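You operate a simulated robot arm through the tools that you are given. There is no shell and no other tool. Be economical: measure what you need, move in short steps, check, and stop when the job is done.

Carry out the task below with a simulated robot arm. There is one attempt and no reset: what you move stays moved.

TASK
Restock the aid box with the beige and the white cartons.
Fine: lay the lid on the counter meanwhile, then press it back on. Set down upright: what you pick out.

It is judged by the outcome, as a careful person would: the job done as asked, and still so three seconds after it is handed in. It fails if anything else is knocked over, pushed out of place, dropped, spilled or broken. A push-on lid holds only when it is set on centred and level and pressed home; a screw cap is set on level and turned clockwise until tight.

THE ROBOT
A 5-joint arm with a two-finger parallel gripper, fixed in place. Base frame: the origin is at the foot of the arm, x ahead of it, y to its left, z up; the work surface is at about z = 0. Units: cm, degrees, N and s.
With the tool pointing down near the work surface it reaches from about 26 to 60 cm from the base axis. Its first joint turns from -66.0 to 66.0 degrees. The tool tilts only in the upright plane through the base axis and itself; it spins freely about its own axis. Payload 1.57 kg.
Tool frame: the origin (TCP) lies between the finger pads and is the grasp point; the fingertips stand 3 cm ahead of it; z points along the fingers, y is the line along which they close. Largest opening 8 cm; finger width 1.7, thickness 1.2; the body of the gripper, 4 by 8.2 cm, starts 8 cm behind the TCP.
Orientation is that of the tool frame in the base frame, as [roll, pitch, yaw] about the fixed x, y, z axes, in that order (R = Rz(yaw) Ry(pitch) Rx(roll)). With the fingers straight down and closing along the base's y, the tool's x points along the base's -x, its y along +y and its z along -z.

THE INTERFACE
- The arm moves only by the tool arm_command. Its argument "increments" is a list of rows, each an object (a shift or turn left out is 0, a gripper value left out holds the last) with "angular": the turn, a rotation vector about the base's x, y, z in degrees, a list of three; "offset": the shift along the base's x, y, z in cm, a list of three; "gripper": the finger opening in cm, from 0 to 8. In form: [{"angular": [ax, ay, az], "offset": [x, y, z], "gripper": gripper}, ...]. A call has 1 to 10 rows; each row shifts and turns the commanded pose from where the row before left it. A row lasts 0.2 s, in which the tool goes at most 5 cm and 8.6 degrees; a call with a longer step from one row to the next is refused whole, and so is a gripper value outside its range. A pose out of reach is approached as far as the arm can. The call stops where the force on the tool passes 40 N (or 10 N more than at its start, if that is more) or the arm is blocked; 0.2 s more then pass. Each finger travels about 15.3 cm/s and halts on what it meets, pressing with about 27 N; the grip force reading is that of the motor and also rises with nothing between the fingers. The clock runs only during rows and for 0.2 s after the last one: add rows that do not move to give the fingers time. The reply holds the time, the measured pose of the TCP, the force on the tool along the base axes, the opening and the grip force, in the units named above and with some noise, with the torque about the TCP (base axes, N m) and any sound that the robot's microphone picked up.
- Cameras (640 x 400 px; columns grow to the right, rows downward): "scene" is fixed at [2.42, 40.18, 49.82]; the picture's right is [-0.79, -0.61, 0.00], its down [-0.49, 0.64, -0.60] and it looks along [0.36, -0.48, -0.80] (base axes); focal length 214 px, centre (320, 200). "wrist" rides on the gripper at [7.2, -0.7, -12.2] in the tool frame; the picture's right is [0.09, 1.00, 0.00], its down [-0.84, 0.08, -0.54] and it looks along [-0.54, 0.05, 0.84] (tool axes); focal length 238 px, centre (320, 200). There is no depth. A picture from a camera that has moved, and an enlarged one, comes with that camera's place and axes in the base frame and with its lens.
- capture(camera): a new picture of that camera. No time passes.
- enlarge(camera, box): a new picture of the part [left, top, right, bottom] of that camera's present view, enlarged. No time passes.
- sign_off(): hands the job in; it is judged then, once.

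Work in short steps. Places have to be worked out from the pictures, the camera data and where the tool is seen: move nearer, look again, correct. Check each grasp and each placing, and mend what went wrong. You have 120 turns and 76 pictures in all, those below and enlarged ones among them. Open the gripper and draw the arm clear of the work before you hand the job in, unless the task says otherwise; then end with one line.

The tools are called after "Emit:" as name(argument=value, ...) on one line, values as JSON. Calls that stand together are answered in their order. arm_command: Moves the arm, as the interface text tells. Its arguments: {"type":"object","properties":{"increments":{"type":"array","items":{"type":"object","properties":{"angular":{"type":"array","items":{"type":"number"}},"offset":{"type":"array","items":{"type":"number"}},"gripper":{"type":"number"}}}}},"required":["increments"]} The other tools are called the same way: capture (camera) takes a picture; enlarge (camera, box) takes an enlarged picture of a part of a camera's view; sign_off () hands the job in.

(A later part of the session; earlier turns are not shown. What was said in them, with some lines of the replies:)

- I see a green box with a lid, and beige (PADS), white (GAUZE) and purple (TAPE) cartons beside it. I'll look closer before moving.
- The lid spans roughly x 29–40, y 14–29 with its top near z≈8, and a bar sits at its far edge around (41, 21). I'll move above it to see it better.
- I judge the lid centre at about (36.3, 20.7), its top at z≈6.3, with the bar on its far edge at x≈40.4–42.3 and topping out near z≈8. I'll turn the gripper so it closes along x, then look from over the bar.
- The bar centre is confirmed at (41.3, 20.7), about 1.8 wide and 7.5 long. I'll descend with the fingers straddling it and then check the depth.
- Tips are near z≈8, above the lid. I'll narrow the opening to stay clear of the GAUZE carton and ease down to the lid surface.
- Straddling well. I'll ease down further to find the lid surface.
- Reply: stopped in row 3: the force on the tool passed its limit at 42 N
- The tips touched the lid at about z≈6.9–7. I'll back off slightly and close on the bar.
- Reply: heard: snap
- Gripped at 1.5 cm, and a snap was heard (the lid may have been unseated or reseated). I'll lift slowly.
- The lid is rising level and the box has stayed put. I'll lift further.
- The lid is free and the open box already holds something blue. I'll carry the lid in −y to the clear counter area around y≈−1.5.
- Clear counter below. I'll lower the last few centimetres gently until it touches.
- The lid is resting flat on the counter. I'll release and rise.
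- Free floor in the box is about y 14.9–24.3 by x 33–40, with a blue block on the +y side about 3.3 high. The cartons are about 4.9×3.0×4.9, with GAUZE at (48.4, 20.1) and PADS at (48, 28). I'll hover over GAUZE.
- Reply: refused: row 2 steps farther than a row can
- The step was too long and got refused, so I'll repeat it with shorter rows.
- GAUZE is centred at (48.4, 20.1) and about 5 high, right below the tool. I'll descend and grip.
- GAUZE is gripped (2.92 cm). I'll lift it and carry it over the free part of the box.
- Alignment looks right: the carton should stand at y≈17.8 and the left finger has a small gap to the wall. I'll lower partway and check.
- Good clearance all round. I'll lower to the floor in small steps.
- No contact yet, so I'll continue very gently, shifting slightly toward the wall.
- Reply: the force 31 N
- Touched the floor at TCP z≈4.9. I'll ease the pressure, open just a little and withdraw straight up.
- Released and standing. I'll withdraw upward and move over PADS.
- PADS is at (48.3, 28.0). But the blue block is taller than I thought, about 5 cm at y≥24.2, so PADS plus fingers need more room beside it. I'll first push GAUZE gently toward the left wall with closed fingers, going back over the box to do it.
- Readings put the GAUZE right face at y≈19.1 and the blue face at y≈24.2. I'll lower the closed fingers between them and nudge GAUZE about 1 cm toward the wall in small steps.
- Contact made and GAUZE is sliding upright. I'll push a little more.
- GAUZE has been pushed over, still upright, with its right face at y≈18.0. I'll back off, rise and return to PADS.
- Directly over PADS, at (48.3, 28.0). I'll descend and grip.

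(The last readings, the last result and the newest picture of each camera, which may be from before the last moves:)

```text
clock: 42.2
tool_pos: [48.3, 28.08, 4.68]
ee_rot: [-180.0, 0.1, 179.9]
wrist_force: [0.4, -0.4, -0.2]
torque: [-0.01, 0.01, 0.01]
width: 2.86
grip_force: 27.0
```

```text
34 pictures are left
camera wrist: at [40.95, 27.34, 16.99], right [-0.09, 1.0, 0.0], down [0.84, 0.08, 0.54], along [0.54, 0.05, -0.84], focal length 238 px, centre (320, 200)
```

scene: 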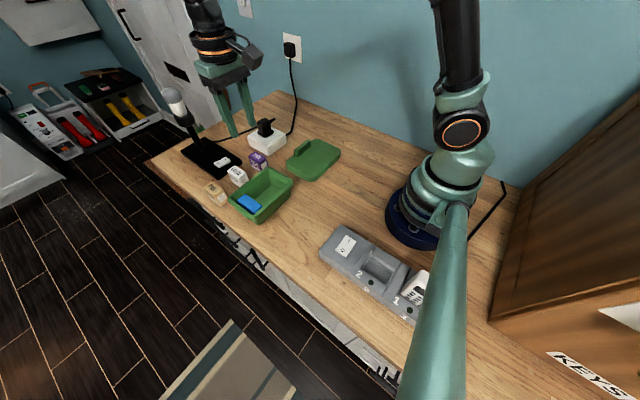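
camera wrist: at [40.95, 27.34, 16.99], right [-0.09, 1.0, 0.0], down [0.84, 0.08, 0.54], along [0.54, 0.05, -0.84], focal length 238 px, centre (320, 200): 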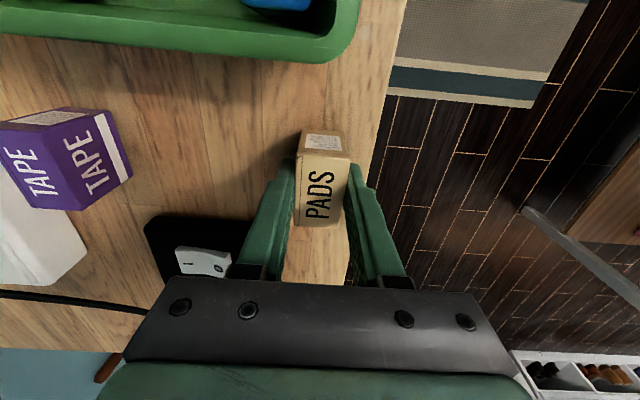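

PADS is gripped. I'll lift it and carry it over the gap at y≈21.1.

Emit:
arm_command(increments=[{"offset": [0, 0, 1]}, {"offset": [0, 0, 3]}, {"offset": [0, 0, 4.5]}, {"offset": [-4, -2.3, 0]}, {"offset": [-4, -2.3, 0]}, {"offset": [-3.9, -2.3, 0]}, {}, {}])

Emit:
arm_command(increments=[{"offset": [0, 0, -2]}, {"offset": [0, 0, -0.5]}, {}])

Emit:
enlarge(camera="wrist", box=[220, 40, 480, 240])

Emit:
enlarge(camera="scene", box=[220, 145, 310, 230])

```text
clock: 44.0
tool_pos: [36.24, 21.27, 13.17]
ee_rot: [-179.9, 0.0, 179.8]
wrist_force: [0.5, 1.0, -0.3]
torque: [0.01, 0.05, -0.02]
width: 2.86
grip_force: 27.0
```

```text
clock: 44.8
tool_pos: [36.29, 21.16, 10.78]
ee_rot: [-180.0, 0.0, -180.0]
wrist_force: [0.5, -0.3, 0.0]
torque: [-0.01, 0.0, -0.02]
width: 2.87
grip_force: 27.3
```

```text
2.00 times, centred on (350, 140) of wrist
camera zoom: at [28.96, 20.57, 23.02], right [-0.09, 1.0, 0.0], down [0.84, 0.08, 0.54], along [0.54, 0.05, -0.84], focal length 477 px, centre (260, 320)
```

zoom: 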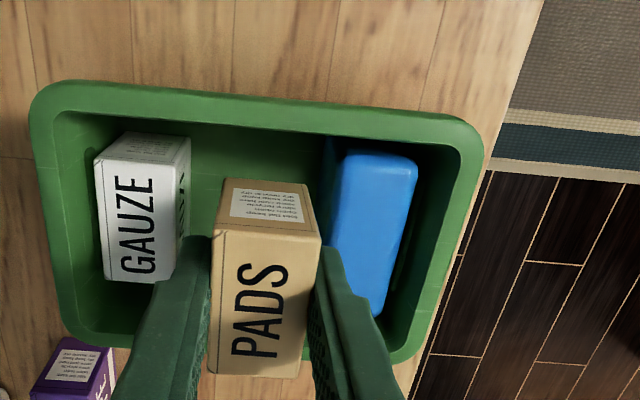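

```text
4.71 times, centred on (265, 188) of scene
camera zoom: at [2.42, 40.18, 49.82], right [-0.79, -0.61, 0.0], down [-0.49, 0.64, -0.6], along [0.36, -0.48, -0.8], focal length 1009 px, centre (579, 259)
```

zoom: 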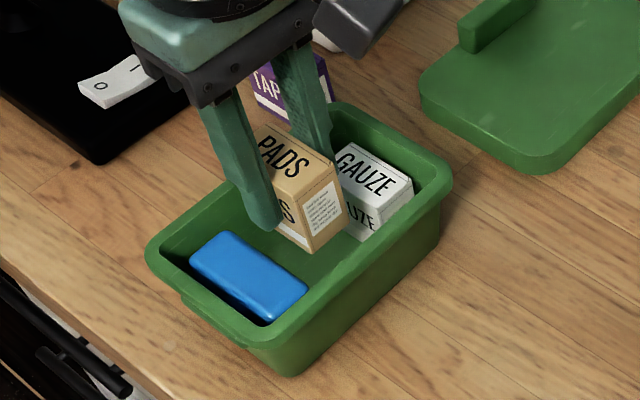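

Spacing looks even on both sides. I'll lower further and check again as the fingers enter the gaps.

Emit:
arm_command(increments=[{"offset": [0.1, 0, -1.5]}, {"offset": [0, 0, -1]}, {}])

Emit:
enlarge(camera="wrist", box=[220, 40, 480, 240])

Emit:
enlarge(camera="scene", box=[225, 155, 295, 225])

```text
clock: 45.6
tool_pos: [36.37, 21.22, 8.28]
ee_rot: [-179.9, 0.0, 179.9]
wrist_force: [-1.0, 0.0, -0.6]
torque: [0.03, 0.02, -0.01]
width: 2.89
grip_force: 27.3
```

```text
2.00 times, centred on (350, 140) of wrist
camera zoom: at [29.07, 20.54, 20.45], right [-0.09, 1.0, 0.0], down [0.84, 0.08, 0.54], along [0.54, 0.05, -0.84], focal length 477 px, centre (260, 320)
```

zoom: 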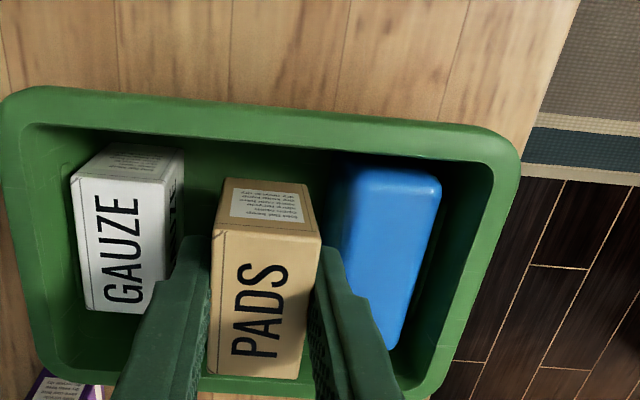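

```text
5.71 times, centred on (260, 190) of scene
camera zoom: at [2.42, 40.18, 49.82], right [-0.79, -0.61, 0.0], down [-0.49, 0.64, -0.6], along [0.36, -0.48, -0.8], focal length 1226 px, centre (663, 257)
```

zoom: 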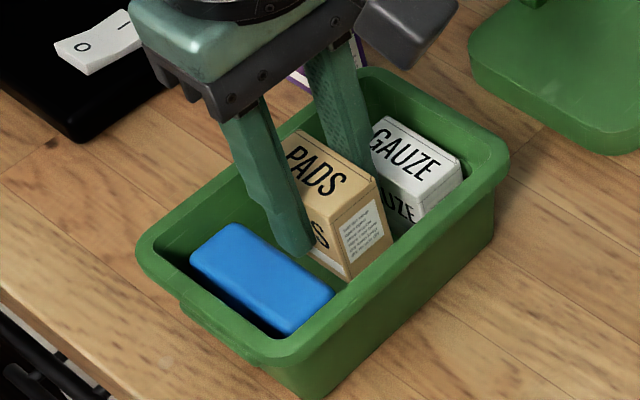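

GAUZE's face is at y≈17.9 and blue's at ≈24.3, so my y of 21.1–21.2 is centred. I'll continue down in small steps.

Emit:
arm_command(increments=[{"offset": [0, 0, -1]}, {"offset": [0, 0, -1]}, {"offset": [0, 0, -0.5]}, {}])

Emit:
enlarge(camera="wrist", box=[220, 40, 480, 240])

```text
clock: 46.6
tool_pos: [36.5, 21.14, 5.57]
ee_rot: [-180.0, 0.1, 179.9]
wrist_force: [-0.5, 0.1, 0.0]
torque: [0.01, 0.01, 0.01]
width: 2.92
grip_force: 27.1
```

```text
2.00 times, centred on (350, 140) of wrist
camera zoom: at [29.09, 20.48, 17.87], right [-0.09, 1.0, 0.0], down [0.84, 0.08, 0.54], along [0.54, 0.05, -0.84], focal length 477 px, centre (260, 320)
```

zoom: 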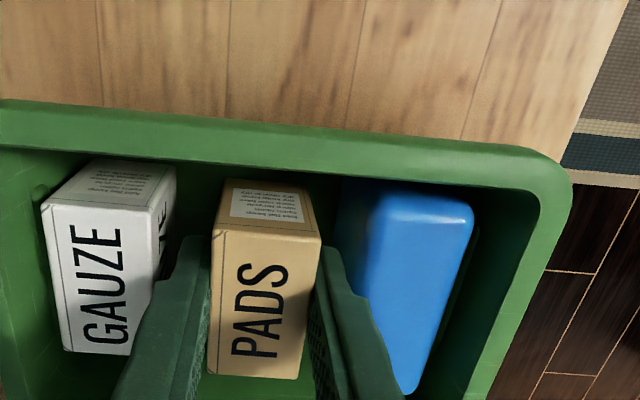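

Still free of contact. Now the last few millimetres.

Emit:
arm_command(increments=[{"offset": [0, 0, -0.2]}, {"offset": [0, 0, -0.15]}, {"offset": [0, 0, -0.1]}, {}])

```text
clock: 47.6
tool_pos: [36.46, 21.16, 5.21]
ee_rot: [-179.9, 0.1, 179.9]
wrist_force: [-0.3, -0.1, -0.3]
torque: [0.01, -0.02, -0.02]
width: 2.89
grip_force: 26.5
```

Emit:
arm_command(increments=[{"offset": [0, 0, -0.1]}, {"offset": [0, 0, -0.1]}, {}])

```text
clock: 48.4
tool_pos: [36.53, 21.21, 5.14]
ee_rot: [179.8, 0.0, 180.0]
wrist_force: [-4.1, -1.5, 23.3]
torque: [-0.08, 0.21, -0.02]
width: 2.9
grip_force: 27.2
```

Contact with the floor (23 N up). I'll ease off, open slightly and withdraw straight up.

Emit:
arm_command(increments=[{"offset": [0, 0, 0.1]}, {"gripper": 3.1}, {"gripper": 3.3}, {}, {"offset": [0, 0, 1]}, {"offset": [0, 0, 2]}, {"offset": [0, 0, 3]}, {"offset": [0, 0, 4]}, {"offset": [0, 0, 4]}, {}])

Emit:
capture(camera="wrist")

Emit:
enlarge(camera="scene", box=[210, 130, 330, 225])

```text
clock: 50.6
tool_pos: [36.45, 21.03, 19.16]
ee_rot: [-179.9, 0.1, 179.9]
wrist_force: [-0.4, 0.0, 0.2]
torque: [-0.02, 0.01, 0.0]
width: 3.28
grip_force: 0.2
```

```text
28 pictures are left
camera wrist: at [29.09, 20.42, 31.42], right [-0.09, 1.0, 0.0], down [0.84, 0.08, 0.54], along [0.54, 0.05, -0.84], focal length 238 px, centre (320, 200)
```

wrist: 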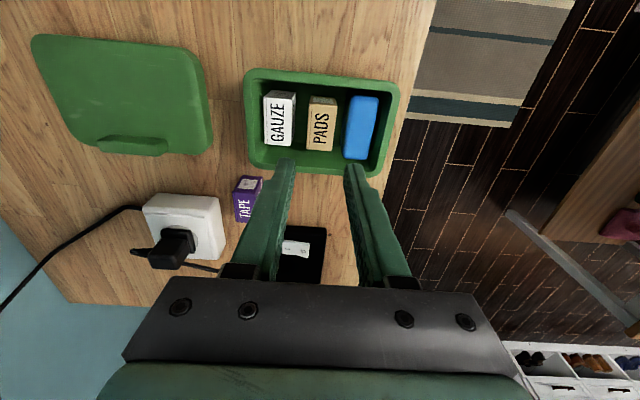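

```text
4.21 times, centred on (270, 178) of scene
camera zoom: at [2.42, 40.18, 49.82], right [-0.79, -0.61, 0.0], down [-0.49, 0.64, -0.6], along [0.36, -0.48, -0.8], focal length 903 px, centre (530, 295)
```

zoom: 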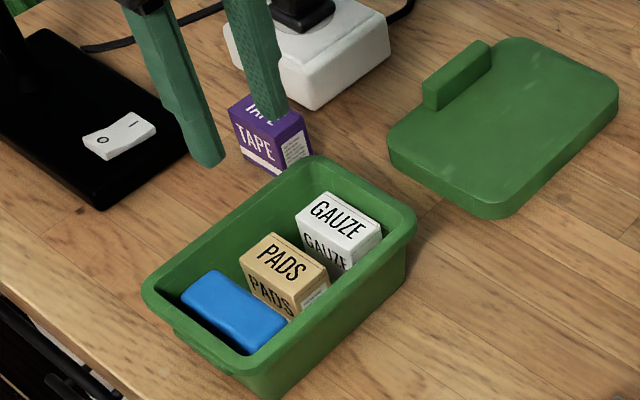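

Both cartons stand upright below the rim and the box hasn't moved. Now I'll turn the gripper and go back over the lid's bar.

Emit:
arm_command(increments=[{"angular": [0, 0, -8.5], "offset": [0.5, -2.3, 0], "gripper": 4}, {"angular": [0, 0, -8.5], "offset": [0.5, -2.3, 0]}, {"angular": [0, 0, -8.5], "offset": [0.5, -2.3, 0]}, {"angular": [0, 0, -8.5], "offset": [0.5, -2.3, 0]}, {"angular": [0, 0, -8.5], "offset": [0.5, -2.3, 0]}, {"angular": [0, 0, -8.5], "offset": [0.5, -2.2, 0]}, {"angular": [0, 0, -8.5], "offset": [0.5, -2.2, 0]}, {"angular": [0, 0, -8.5], "offset": [0.5, -2.2, 0]}, {"angular": [0, 0, -8.5], "offset": [0.5, -2.2, 0]}, {"angular": [0, 0, -8.5], "offset": [0.5, -2.2, 0]}])

Emit:
arm_command(increments=[{"angular": [0, 0, -4.9], "offset": [0, 0, -3]}, {"offset": [0, 0, -4]}, {}, {}])

Emit:
enlarge(camera="wrist", box=[200, 0, 440, 240])

```text
clock: 52.8
tool_pos: [41.44, -1.46, 19.18]
ee_rot: [179.7, -0.1, 94.8]
wrist_force: [-1.1, 0.0, -0.2]
torque: [0.0, 0.01, -0.02]
width: 4.01
grip_force: 0.0
```

```text
clock: 53.8
tool_pos: [41.65, -1.32, 12.11]
ee_rot: [179.7, 0.0, 90.0]
wrist_force: [-0.6, -0.6, -0.4]
torque: [0.03, 0.01, -0.02]
width: 4.01
grip_force: 0.1
```

```text
1.67 times, centred on (320, 120) of wrist
camera zoom: at [40.75, 5.87, 24.4], right [1.0, 0.09, 0.0], down [0.08, -0.84, 0.54], along [0.05, -0.54, -0.84], focal length 397 px, centre (320, 333)
```

zoom: 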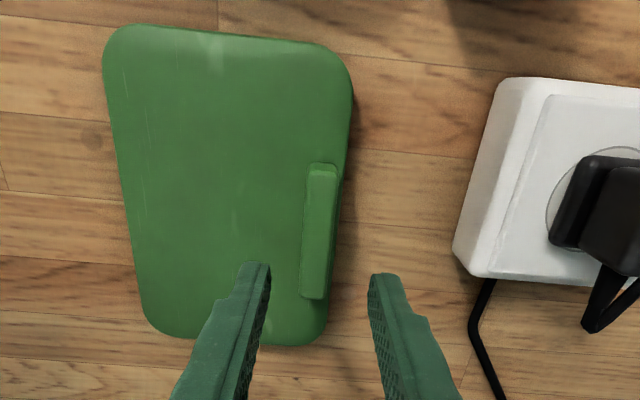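

The bar sits at (41.4, −1.5), right between the fingers. I'll descend to grip it as before.

Emit:
arm_command(increments=[{"offset": [-0.1, -0.15, -3]}, {"offset": [0, 0, -2.5]}, {"offset": [0, 0, -0.8]}, {"offset": [0, 0, -0.3]}, {}])

```text
clock: 55.0
tool_pos: [41.49, -1.54, 5.42]
ee_rot: [179.7, 0.0, 90.0]
wrist_force: [0.6, -0.1, -0.5]
torque: [0.03, 0.0, 0.0]
width: 3.98
grip_force: 0.0
```

Emit:
arm_command(increments=[{"offset": [0, 0, -0.05], "gripper": 3}, {"gripper": 2}, {"gripper": 1}, {"gripper": 0.5}, {}, {}])

Emit:
arm_command(increments=[{"offset": [0, 0, 0.5]}, {"offset": [0, 0, 1.5]}, {"offset": [0, 0, 3]}, {"offset": [0, 0, 4]}, {"offset": [0, 0, 4.4]}, {}])

Emit:
capture(camera="wrist")

```text
clock: 56.4
tool_pos: [41.37, -1.53, 5.51]
ee_rot: [179.8, 0.1, 90.0]
wrist_force: [0.0, 0.5, 1.0]
torque: [0.03, 0.12, -0.05]
width: 1.52
grip_force: 27.3
```

```text
clock: 57.8
tool_pos: [41.22, -1.77, 19.01]
ee_rot: [179.7, 0.0, 90.1]
wrist_force: [-0.7, -0.2, -0.6]
torque: [0.02, -0.02, -0.01]
width: 1.5
grip_force: 27.1
```

```text
25 pictures are left
camera wrist: at [40.44, 5.46, 31.28], right [1.0, 0.09, 0.0], down [0.08, -0.84, 0.54], along [0.05, -0.54, -0.84], focal length 238 px, centre (320, 200)
```

wrist: 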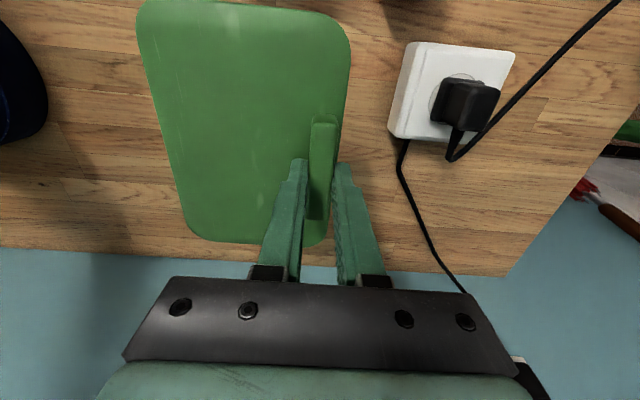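

The lid is held. I'll carry it back over the box by the reverse offset.

Emit:
arm_command(increments=[{"offset": [0, 3, 0]}, {"offset": [0, 4, 0]}, {"offset": [0, 4.5, 0]}, {"offset": [0, 4.5, 0]}, {"offset": [0, 4, 0]}, {"offset": [0.05, 2.27, 0]}, {}, {}])

Emit:
arm_command(increments=[{"offset": [0, 0, -2.5]}, {"offset": [0, 0, -2]}, {"offset": [0, 0, -1.3]}, {}, {}])

Emit:
enlarge(camera="scene", box=[210, 130, 330, 225])

Emit:
capture(camera="wrist")

```text
clock: 59.6
tool_pos: [41.35, 20.76, 18.81]
ee_rot: [179.7, -0.1, 90.0]
wrist_force: [0.8, -0.3, -0.3]
torque: [0.01, -0.05, -0.01]
width: 1.5
grip_force: 27.1
```

```text
clock: 60.8
tool_pos: [41.48, 20.71, 12.99]
ee_rot: [179.7, -0.1, 90.1]
wrist_force: [-0.6, 0.7, -0.5]
torque: [-0.02, -0.01, 0.01]
width: 1.49
grip_force: 26.6
```

```text
4.21 times, centred on (270, 178) of scene
camera zoom: at [2.42, 40.18, 49.82], right [-0.79, -0.61, 0.0], down [-0.49, 0.64, -0.6], along [0.36, -0.48, -0.8], focal length 903 px, centre (530, 295)
```

zoom: 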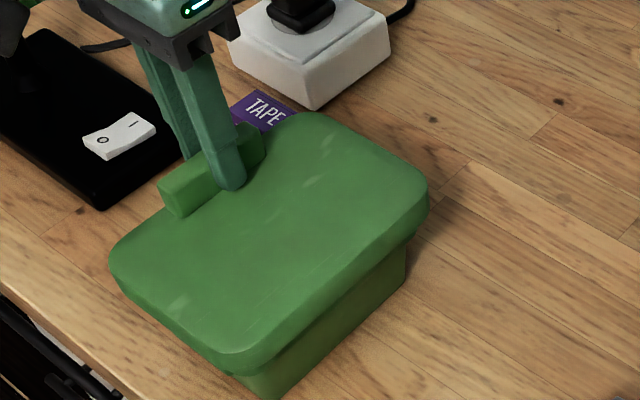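

```text
23 pictures are left
camera wrist: at [40.52, 27.86, 25.23], right [1.0, 0.09, 0.01], down [0.08, -0.84, 0.54], along [0.05, -0.54, -0.84], focal length 238 px, centre (320, 200)
```

wrist: 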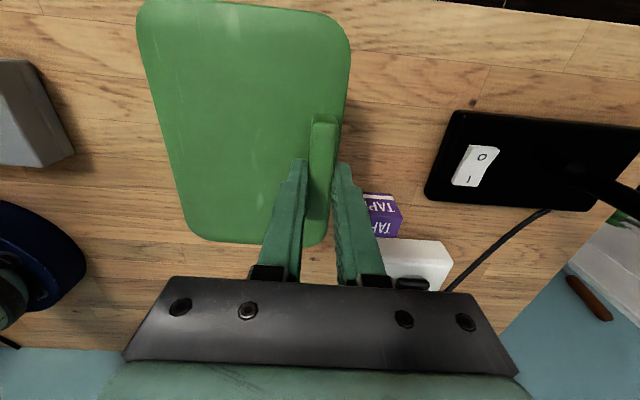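

The lid is over the box, drooping perhaps 2–3° on the near side, which the box should level. I'll lower gently until it touches.

Emit:
arm_command(increments=[{"offset": [0, 0, -1]}, {"offset": [0, 0, -0.5]}, {"offset": [0, 0, -0.3]}, {}, {}])

Emit:
enlarge(camera="scene", box=[210, 130, 330, 225])

```text
clock: 62.0
tool_pos: [41.41, 20.78, 11.21]
ee_rot: [179.7, -0.2, 89.9]
wrist_force: [-0.6, 0.1, 0.3]
torque: [0.02, 0.0, 0.01]
width: 1.48
grip_force: 26.9
```

```text
4.21 times, centred on (270, 178) of scene
camera zoom: at [2.42, 40.18, 49.82], right [-0.79, -0.61, 0.0], down [-0.49, 0.64, -0.6], along [0.36, -0.48, -0.8], focal length 903 px, centre (530, 295)
```

zoom: 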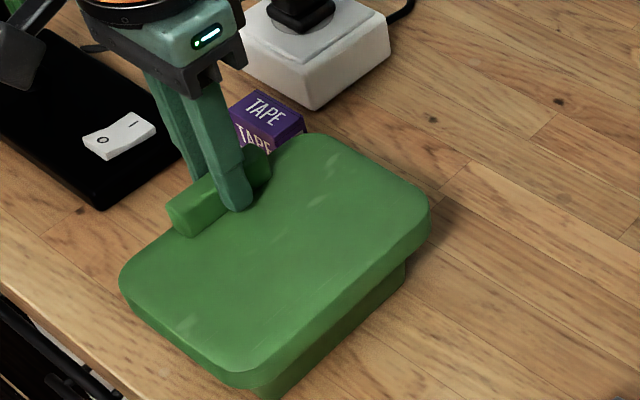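

Emit:
arm_command(increments=[{"offset": [0, 0, -0.3]}, {"offset": [0, 0, -0.2]}, {"offset": [0, 0, -0.2]}, {}])

Emit:
enlarge(camera="scene", box=[210, 130, 330, 225])

```text
clock: 63.0
tool_pos: [41.27, 20.69, 10.61]
ee_rot: [179.8, -0.1, 90.0]
wrist_force: [-0.3, -0.1, -0.1]
torque: [0.0, -0.01, 0.02]
width: 1.52
grip_force: 27.3
```

```text
4.21 times, centred on (270, 178) of scene
camera zoom: at [2.42, 40.18, 49.82], right [-0.79, -0.61, 0.0], down [-0.49, 0.64, -0.6], along [0.36, -0.48, -0.8], focal length 903 px, centre (530, 295)
```

zoom: 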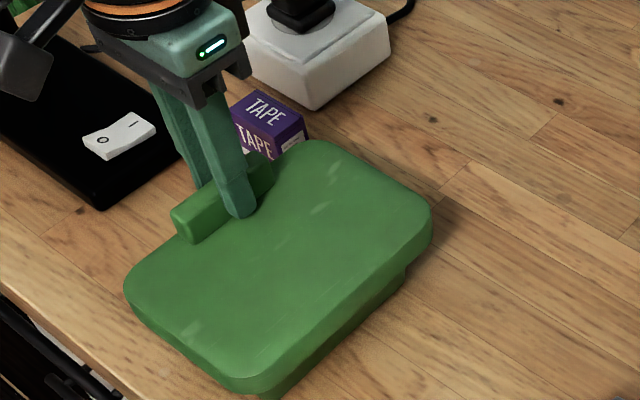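

Emit:
arm_command(increments=[{"offset": [0, 0, -0.2]}, {"offset": [0, 0, -0.15]}, {"offset": [0, 0, -0.1]}, {}])

Emit:
enlarge(camera="scene", box=[180, 110, 340, 230])

```text
clock: 64.0
tool_pos: [41.63, 20.89, 10.35]
ee_rot: [179.3, -0.3, 89.9]
wrist_force: [-2.7, -4.2, 36.3]
torque: [-0.07, 0.51, -0.02]
width: 1.53
grip_force: 26.8
heard: snap
```

```text
3.33 times, centred on (260, 170) of scene
camera zoom: at [2.4, 40.18, 49.83], right [-0.79, -0.61, 0.0], down [-0.49, 0.64, -0.6], along [0.37, -0.48, -0.8], focal length 715 px, centre (520, 300)
```

zoom: 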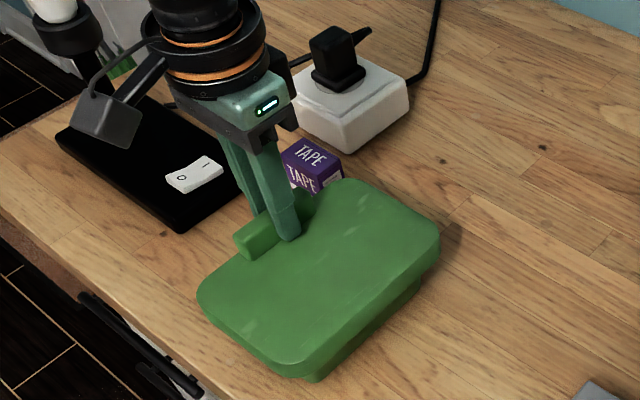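

A snap was heard and the lid matches its original outline. I'll open the fingers without lifting, rise, and then press the centre to be sure it's home.

Emit:
arm_command(increments=[{"gripper": 2.5}, {"gripper": 4}, {}, {"offset": [0, 0, 1]}, {"offset": [0, 0, 3]}, {"gripper": 0}, {}, {}])

Emit:
enlarge(camera="scene", box=[180, 110, 340, 230])

```text
clock: 65.8
tool_pos: [41.28, 20.81, 14.22]
ee_rot: [179.7, -0.1, 90.0]
wrist_force: [-1.1, 0.6, 0.2]
torque: [-0.03, 0.01, 0.01]
width: 0.0
grip_force: 21.2
```

```text
3.33 times, centred on (260, 170) of scene
camera zoom: at [2.42, 40.18, 49.82], right [-0.79, -0.61, 0.0], down [-0.49, 0.64, -0.6], along [0.36, -0.48, -0.8], focal length 715 px, centre (520, 300)
```

zoom: 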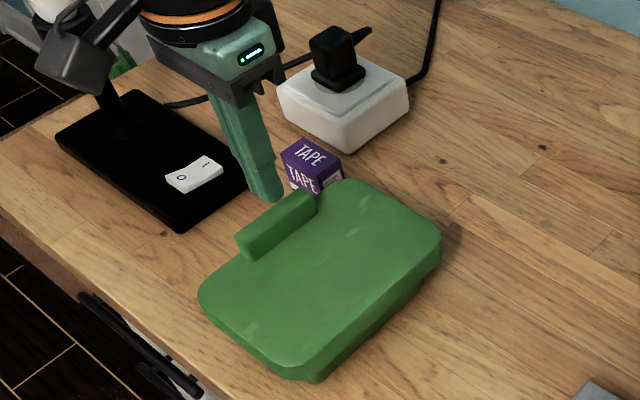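

The lid looks identical to the start. I'll press its centre at about (36.4, 20.8) with closed fingertips.

Emit:
arm_command(increments=[{"offset": [-2.5, 0, 0]}, {"offset": [-2.4, 0, 0]}, {"offset": [0, 0, -2]}, {"offset": [0, 0, -1.5]}, {}])

Emit:
arm_command(increments=[{"offset": [0, 0, -0.3]}, {"offset": [0, 0, -0.25]}, {"offset": [0, 0, -0.15]}, {"offset": [0, 0, -0.1]}, {}])

```text
clock: 67.0
tool_pos: [36.51, 20.85, 10.71]
ee_rot: [179.7, -0.2, 90.1]
wrist_force: [-0.7, -0.1, -0.4]
torque: [0.0, -0.01, 0.02]
width: 0.0
grip_force: 21.3
```

```text
clock: 68.2
tool_pos: [36.5, 20.84, 10.08]
ee_rot: [179.7, -0.2, 90.1]
wrist_force: [-2.0, -0.1, 7.2]
torque: [0.01, 0.08, -0.03]
width: 0.01
grip_force: 21.1
```

Contact at the seated height. I'll press firmer.

Emit:
arm_command(increments=[{"offset": [0, 0, -0.15]}, {"offset": [0, 0, -0.15]}, {"offset": [0, 0, -0.15]}, {}])

```text
clock: 68.8
tool_pos: [36.57, 20.82, 9.87]
ee_rot: [179.8, -0.1, 90.1]
wrist_force: [-2.6, -1.8, 6.7]
torque: [-0.06, 0.08, -0.01]
width: 0.0
grip_force: 21.7
stopped in row 2: the force on the tool passed its limit at 46 N (the readings are from after the stop); the commanded pose is now the measured one
```

It took 46 N at the centre with no further travel and no snap, so the lid is home. I'll draw the arm up and clear and do a final check.

Emit:
arm_command(increments=[{"offset": [0, 0, 2]}, {"offset": [0, 0, 4]}, {"offset": [0, 0, 4]}, {"offset": [0, 0, 4]}, {"offset": [1, -4, 2], "gripper": 6}, {"offset": [1, -4, 1]}, {"offset": [1, -4, 0]}, {"offset": [1, -4, 0]}, {}, {}])

Emit:
enlarge(camera="scene", box=[180, 110, 340, 230])

Emit:
capture(camera="wrist")

```text
clock: 71.0
tool_pos: [40.7, 4.74, 26.89]
ee_rot: [179.8, 0.0, 90.0]
wrist_force: [0.2, 0.2, 0.2]
torque: [0.02, 0.02, 0.02]
width: 6.0
grip_force: 0.1
```

```text
3.33 times, centred on (260, 170) of scene
camera zoom: at [2.42, 40.18, 49.82], right [-0.79, -0.61, 0.0], down [-0.49, 0.64, -0.6], along [0.36, -0.48, -0.8], focal length 715 px, centre (520, 300)
```

zoom: 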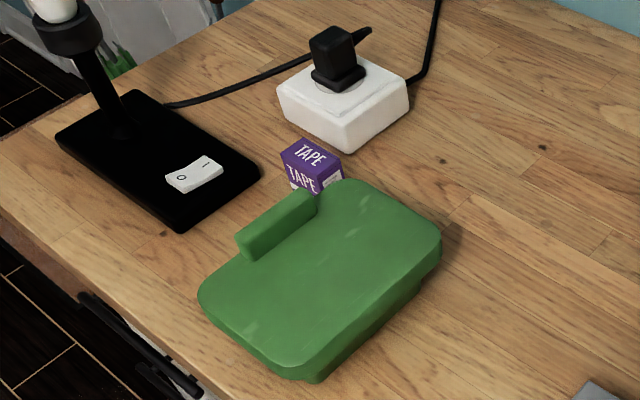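

```text
17 pictures are left
camera wrist: at [39.83, 11.99, 39.13], right [1.0, 0.09, 0.0], down [0.08, -0.84, 0.54], along [0.05, -0.54, -0.84], focal length 238 px, centre (320, 200)
```

wrist: 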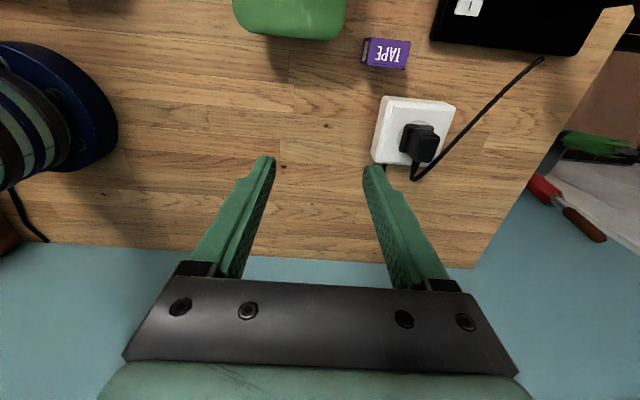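

Let me check the seam closely for levelness.

Emit:
enlarge(camera="scene", box=[220, 160, 300, 228])

```text
5.88 times, centred on (260, 194) of scene
camera zoom: at [2.42, 40.18, 49.82], right [-0.79, -0.61, 0.0], down [-0.49, 0.64, -0.6], along [0.36, -0.48, -0.8], focal length 1262 px, centre (673, 235)
```

zoom: 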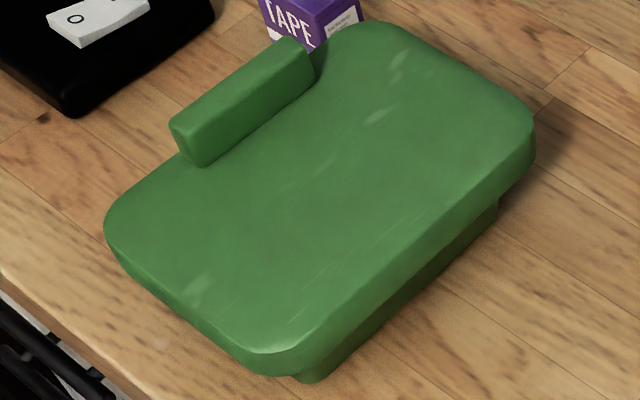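

The seam matches the original picture to within a pixel, so the lid is level and seated. TAPE and everything else are undisturbed, and the arm is clear, so I'm handing in.

Emit:
sign_off()

```text
The job is handed in.
```

The beige PADS and white GAUZE cartons are standing upright in the aid box, and the lid is pressed back on level; I heard it snap, and it held when I pressed the centre.
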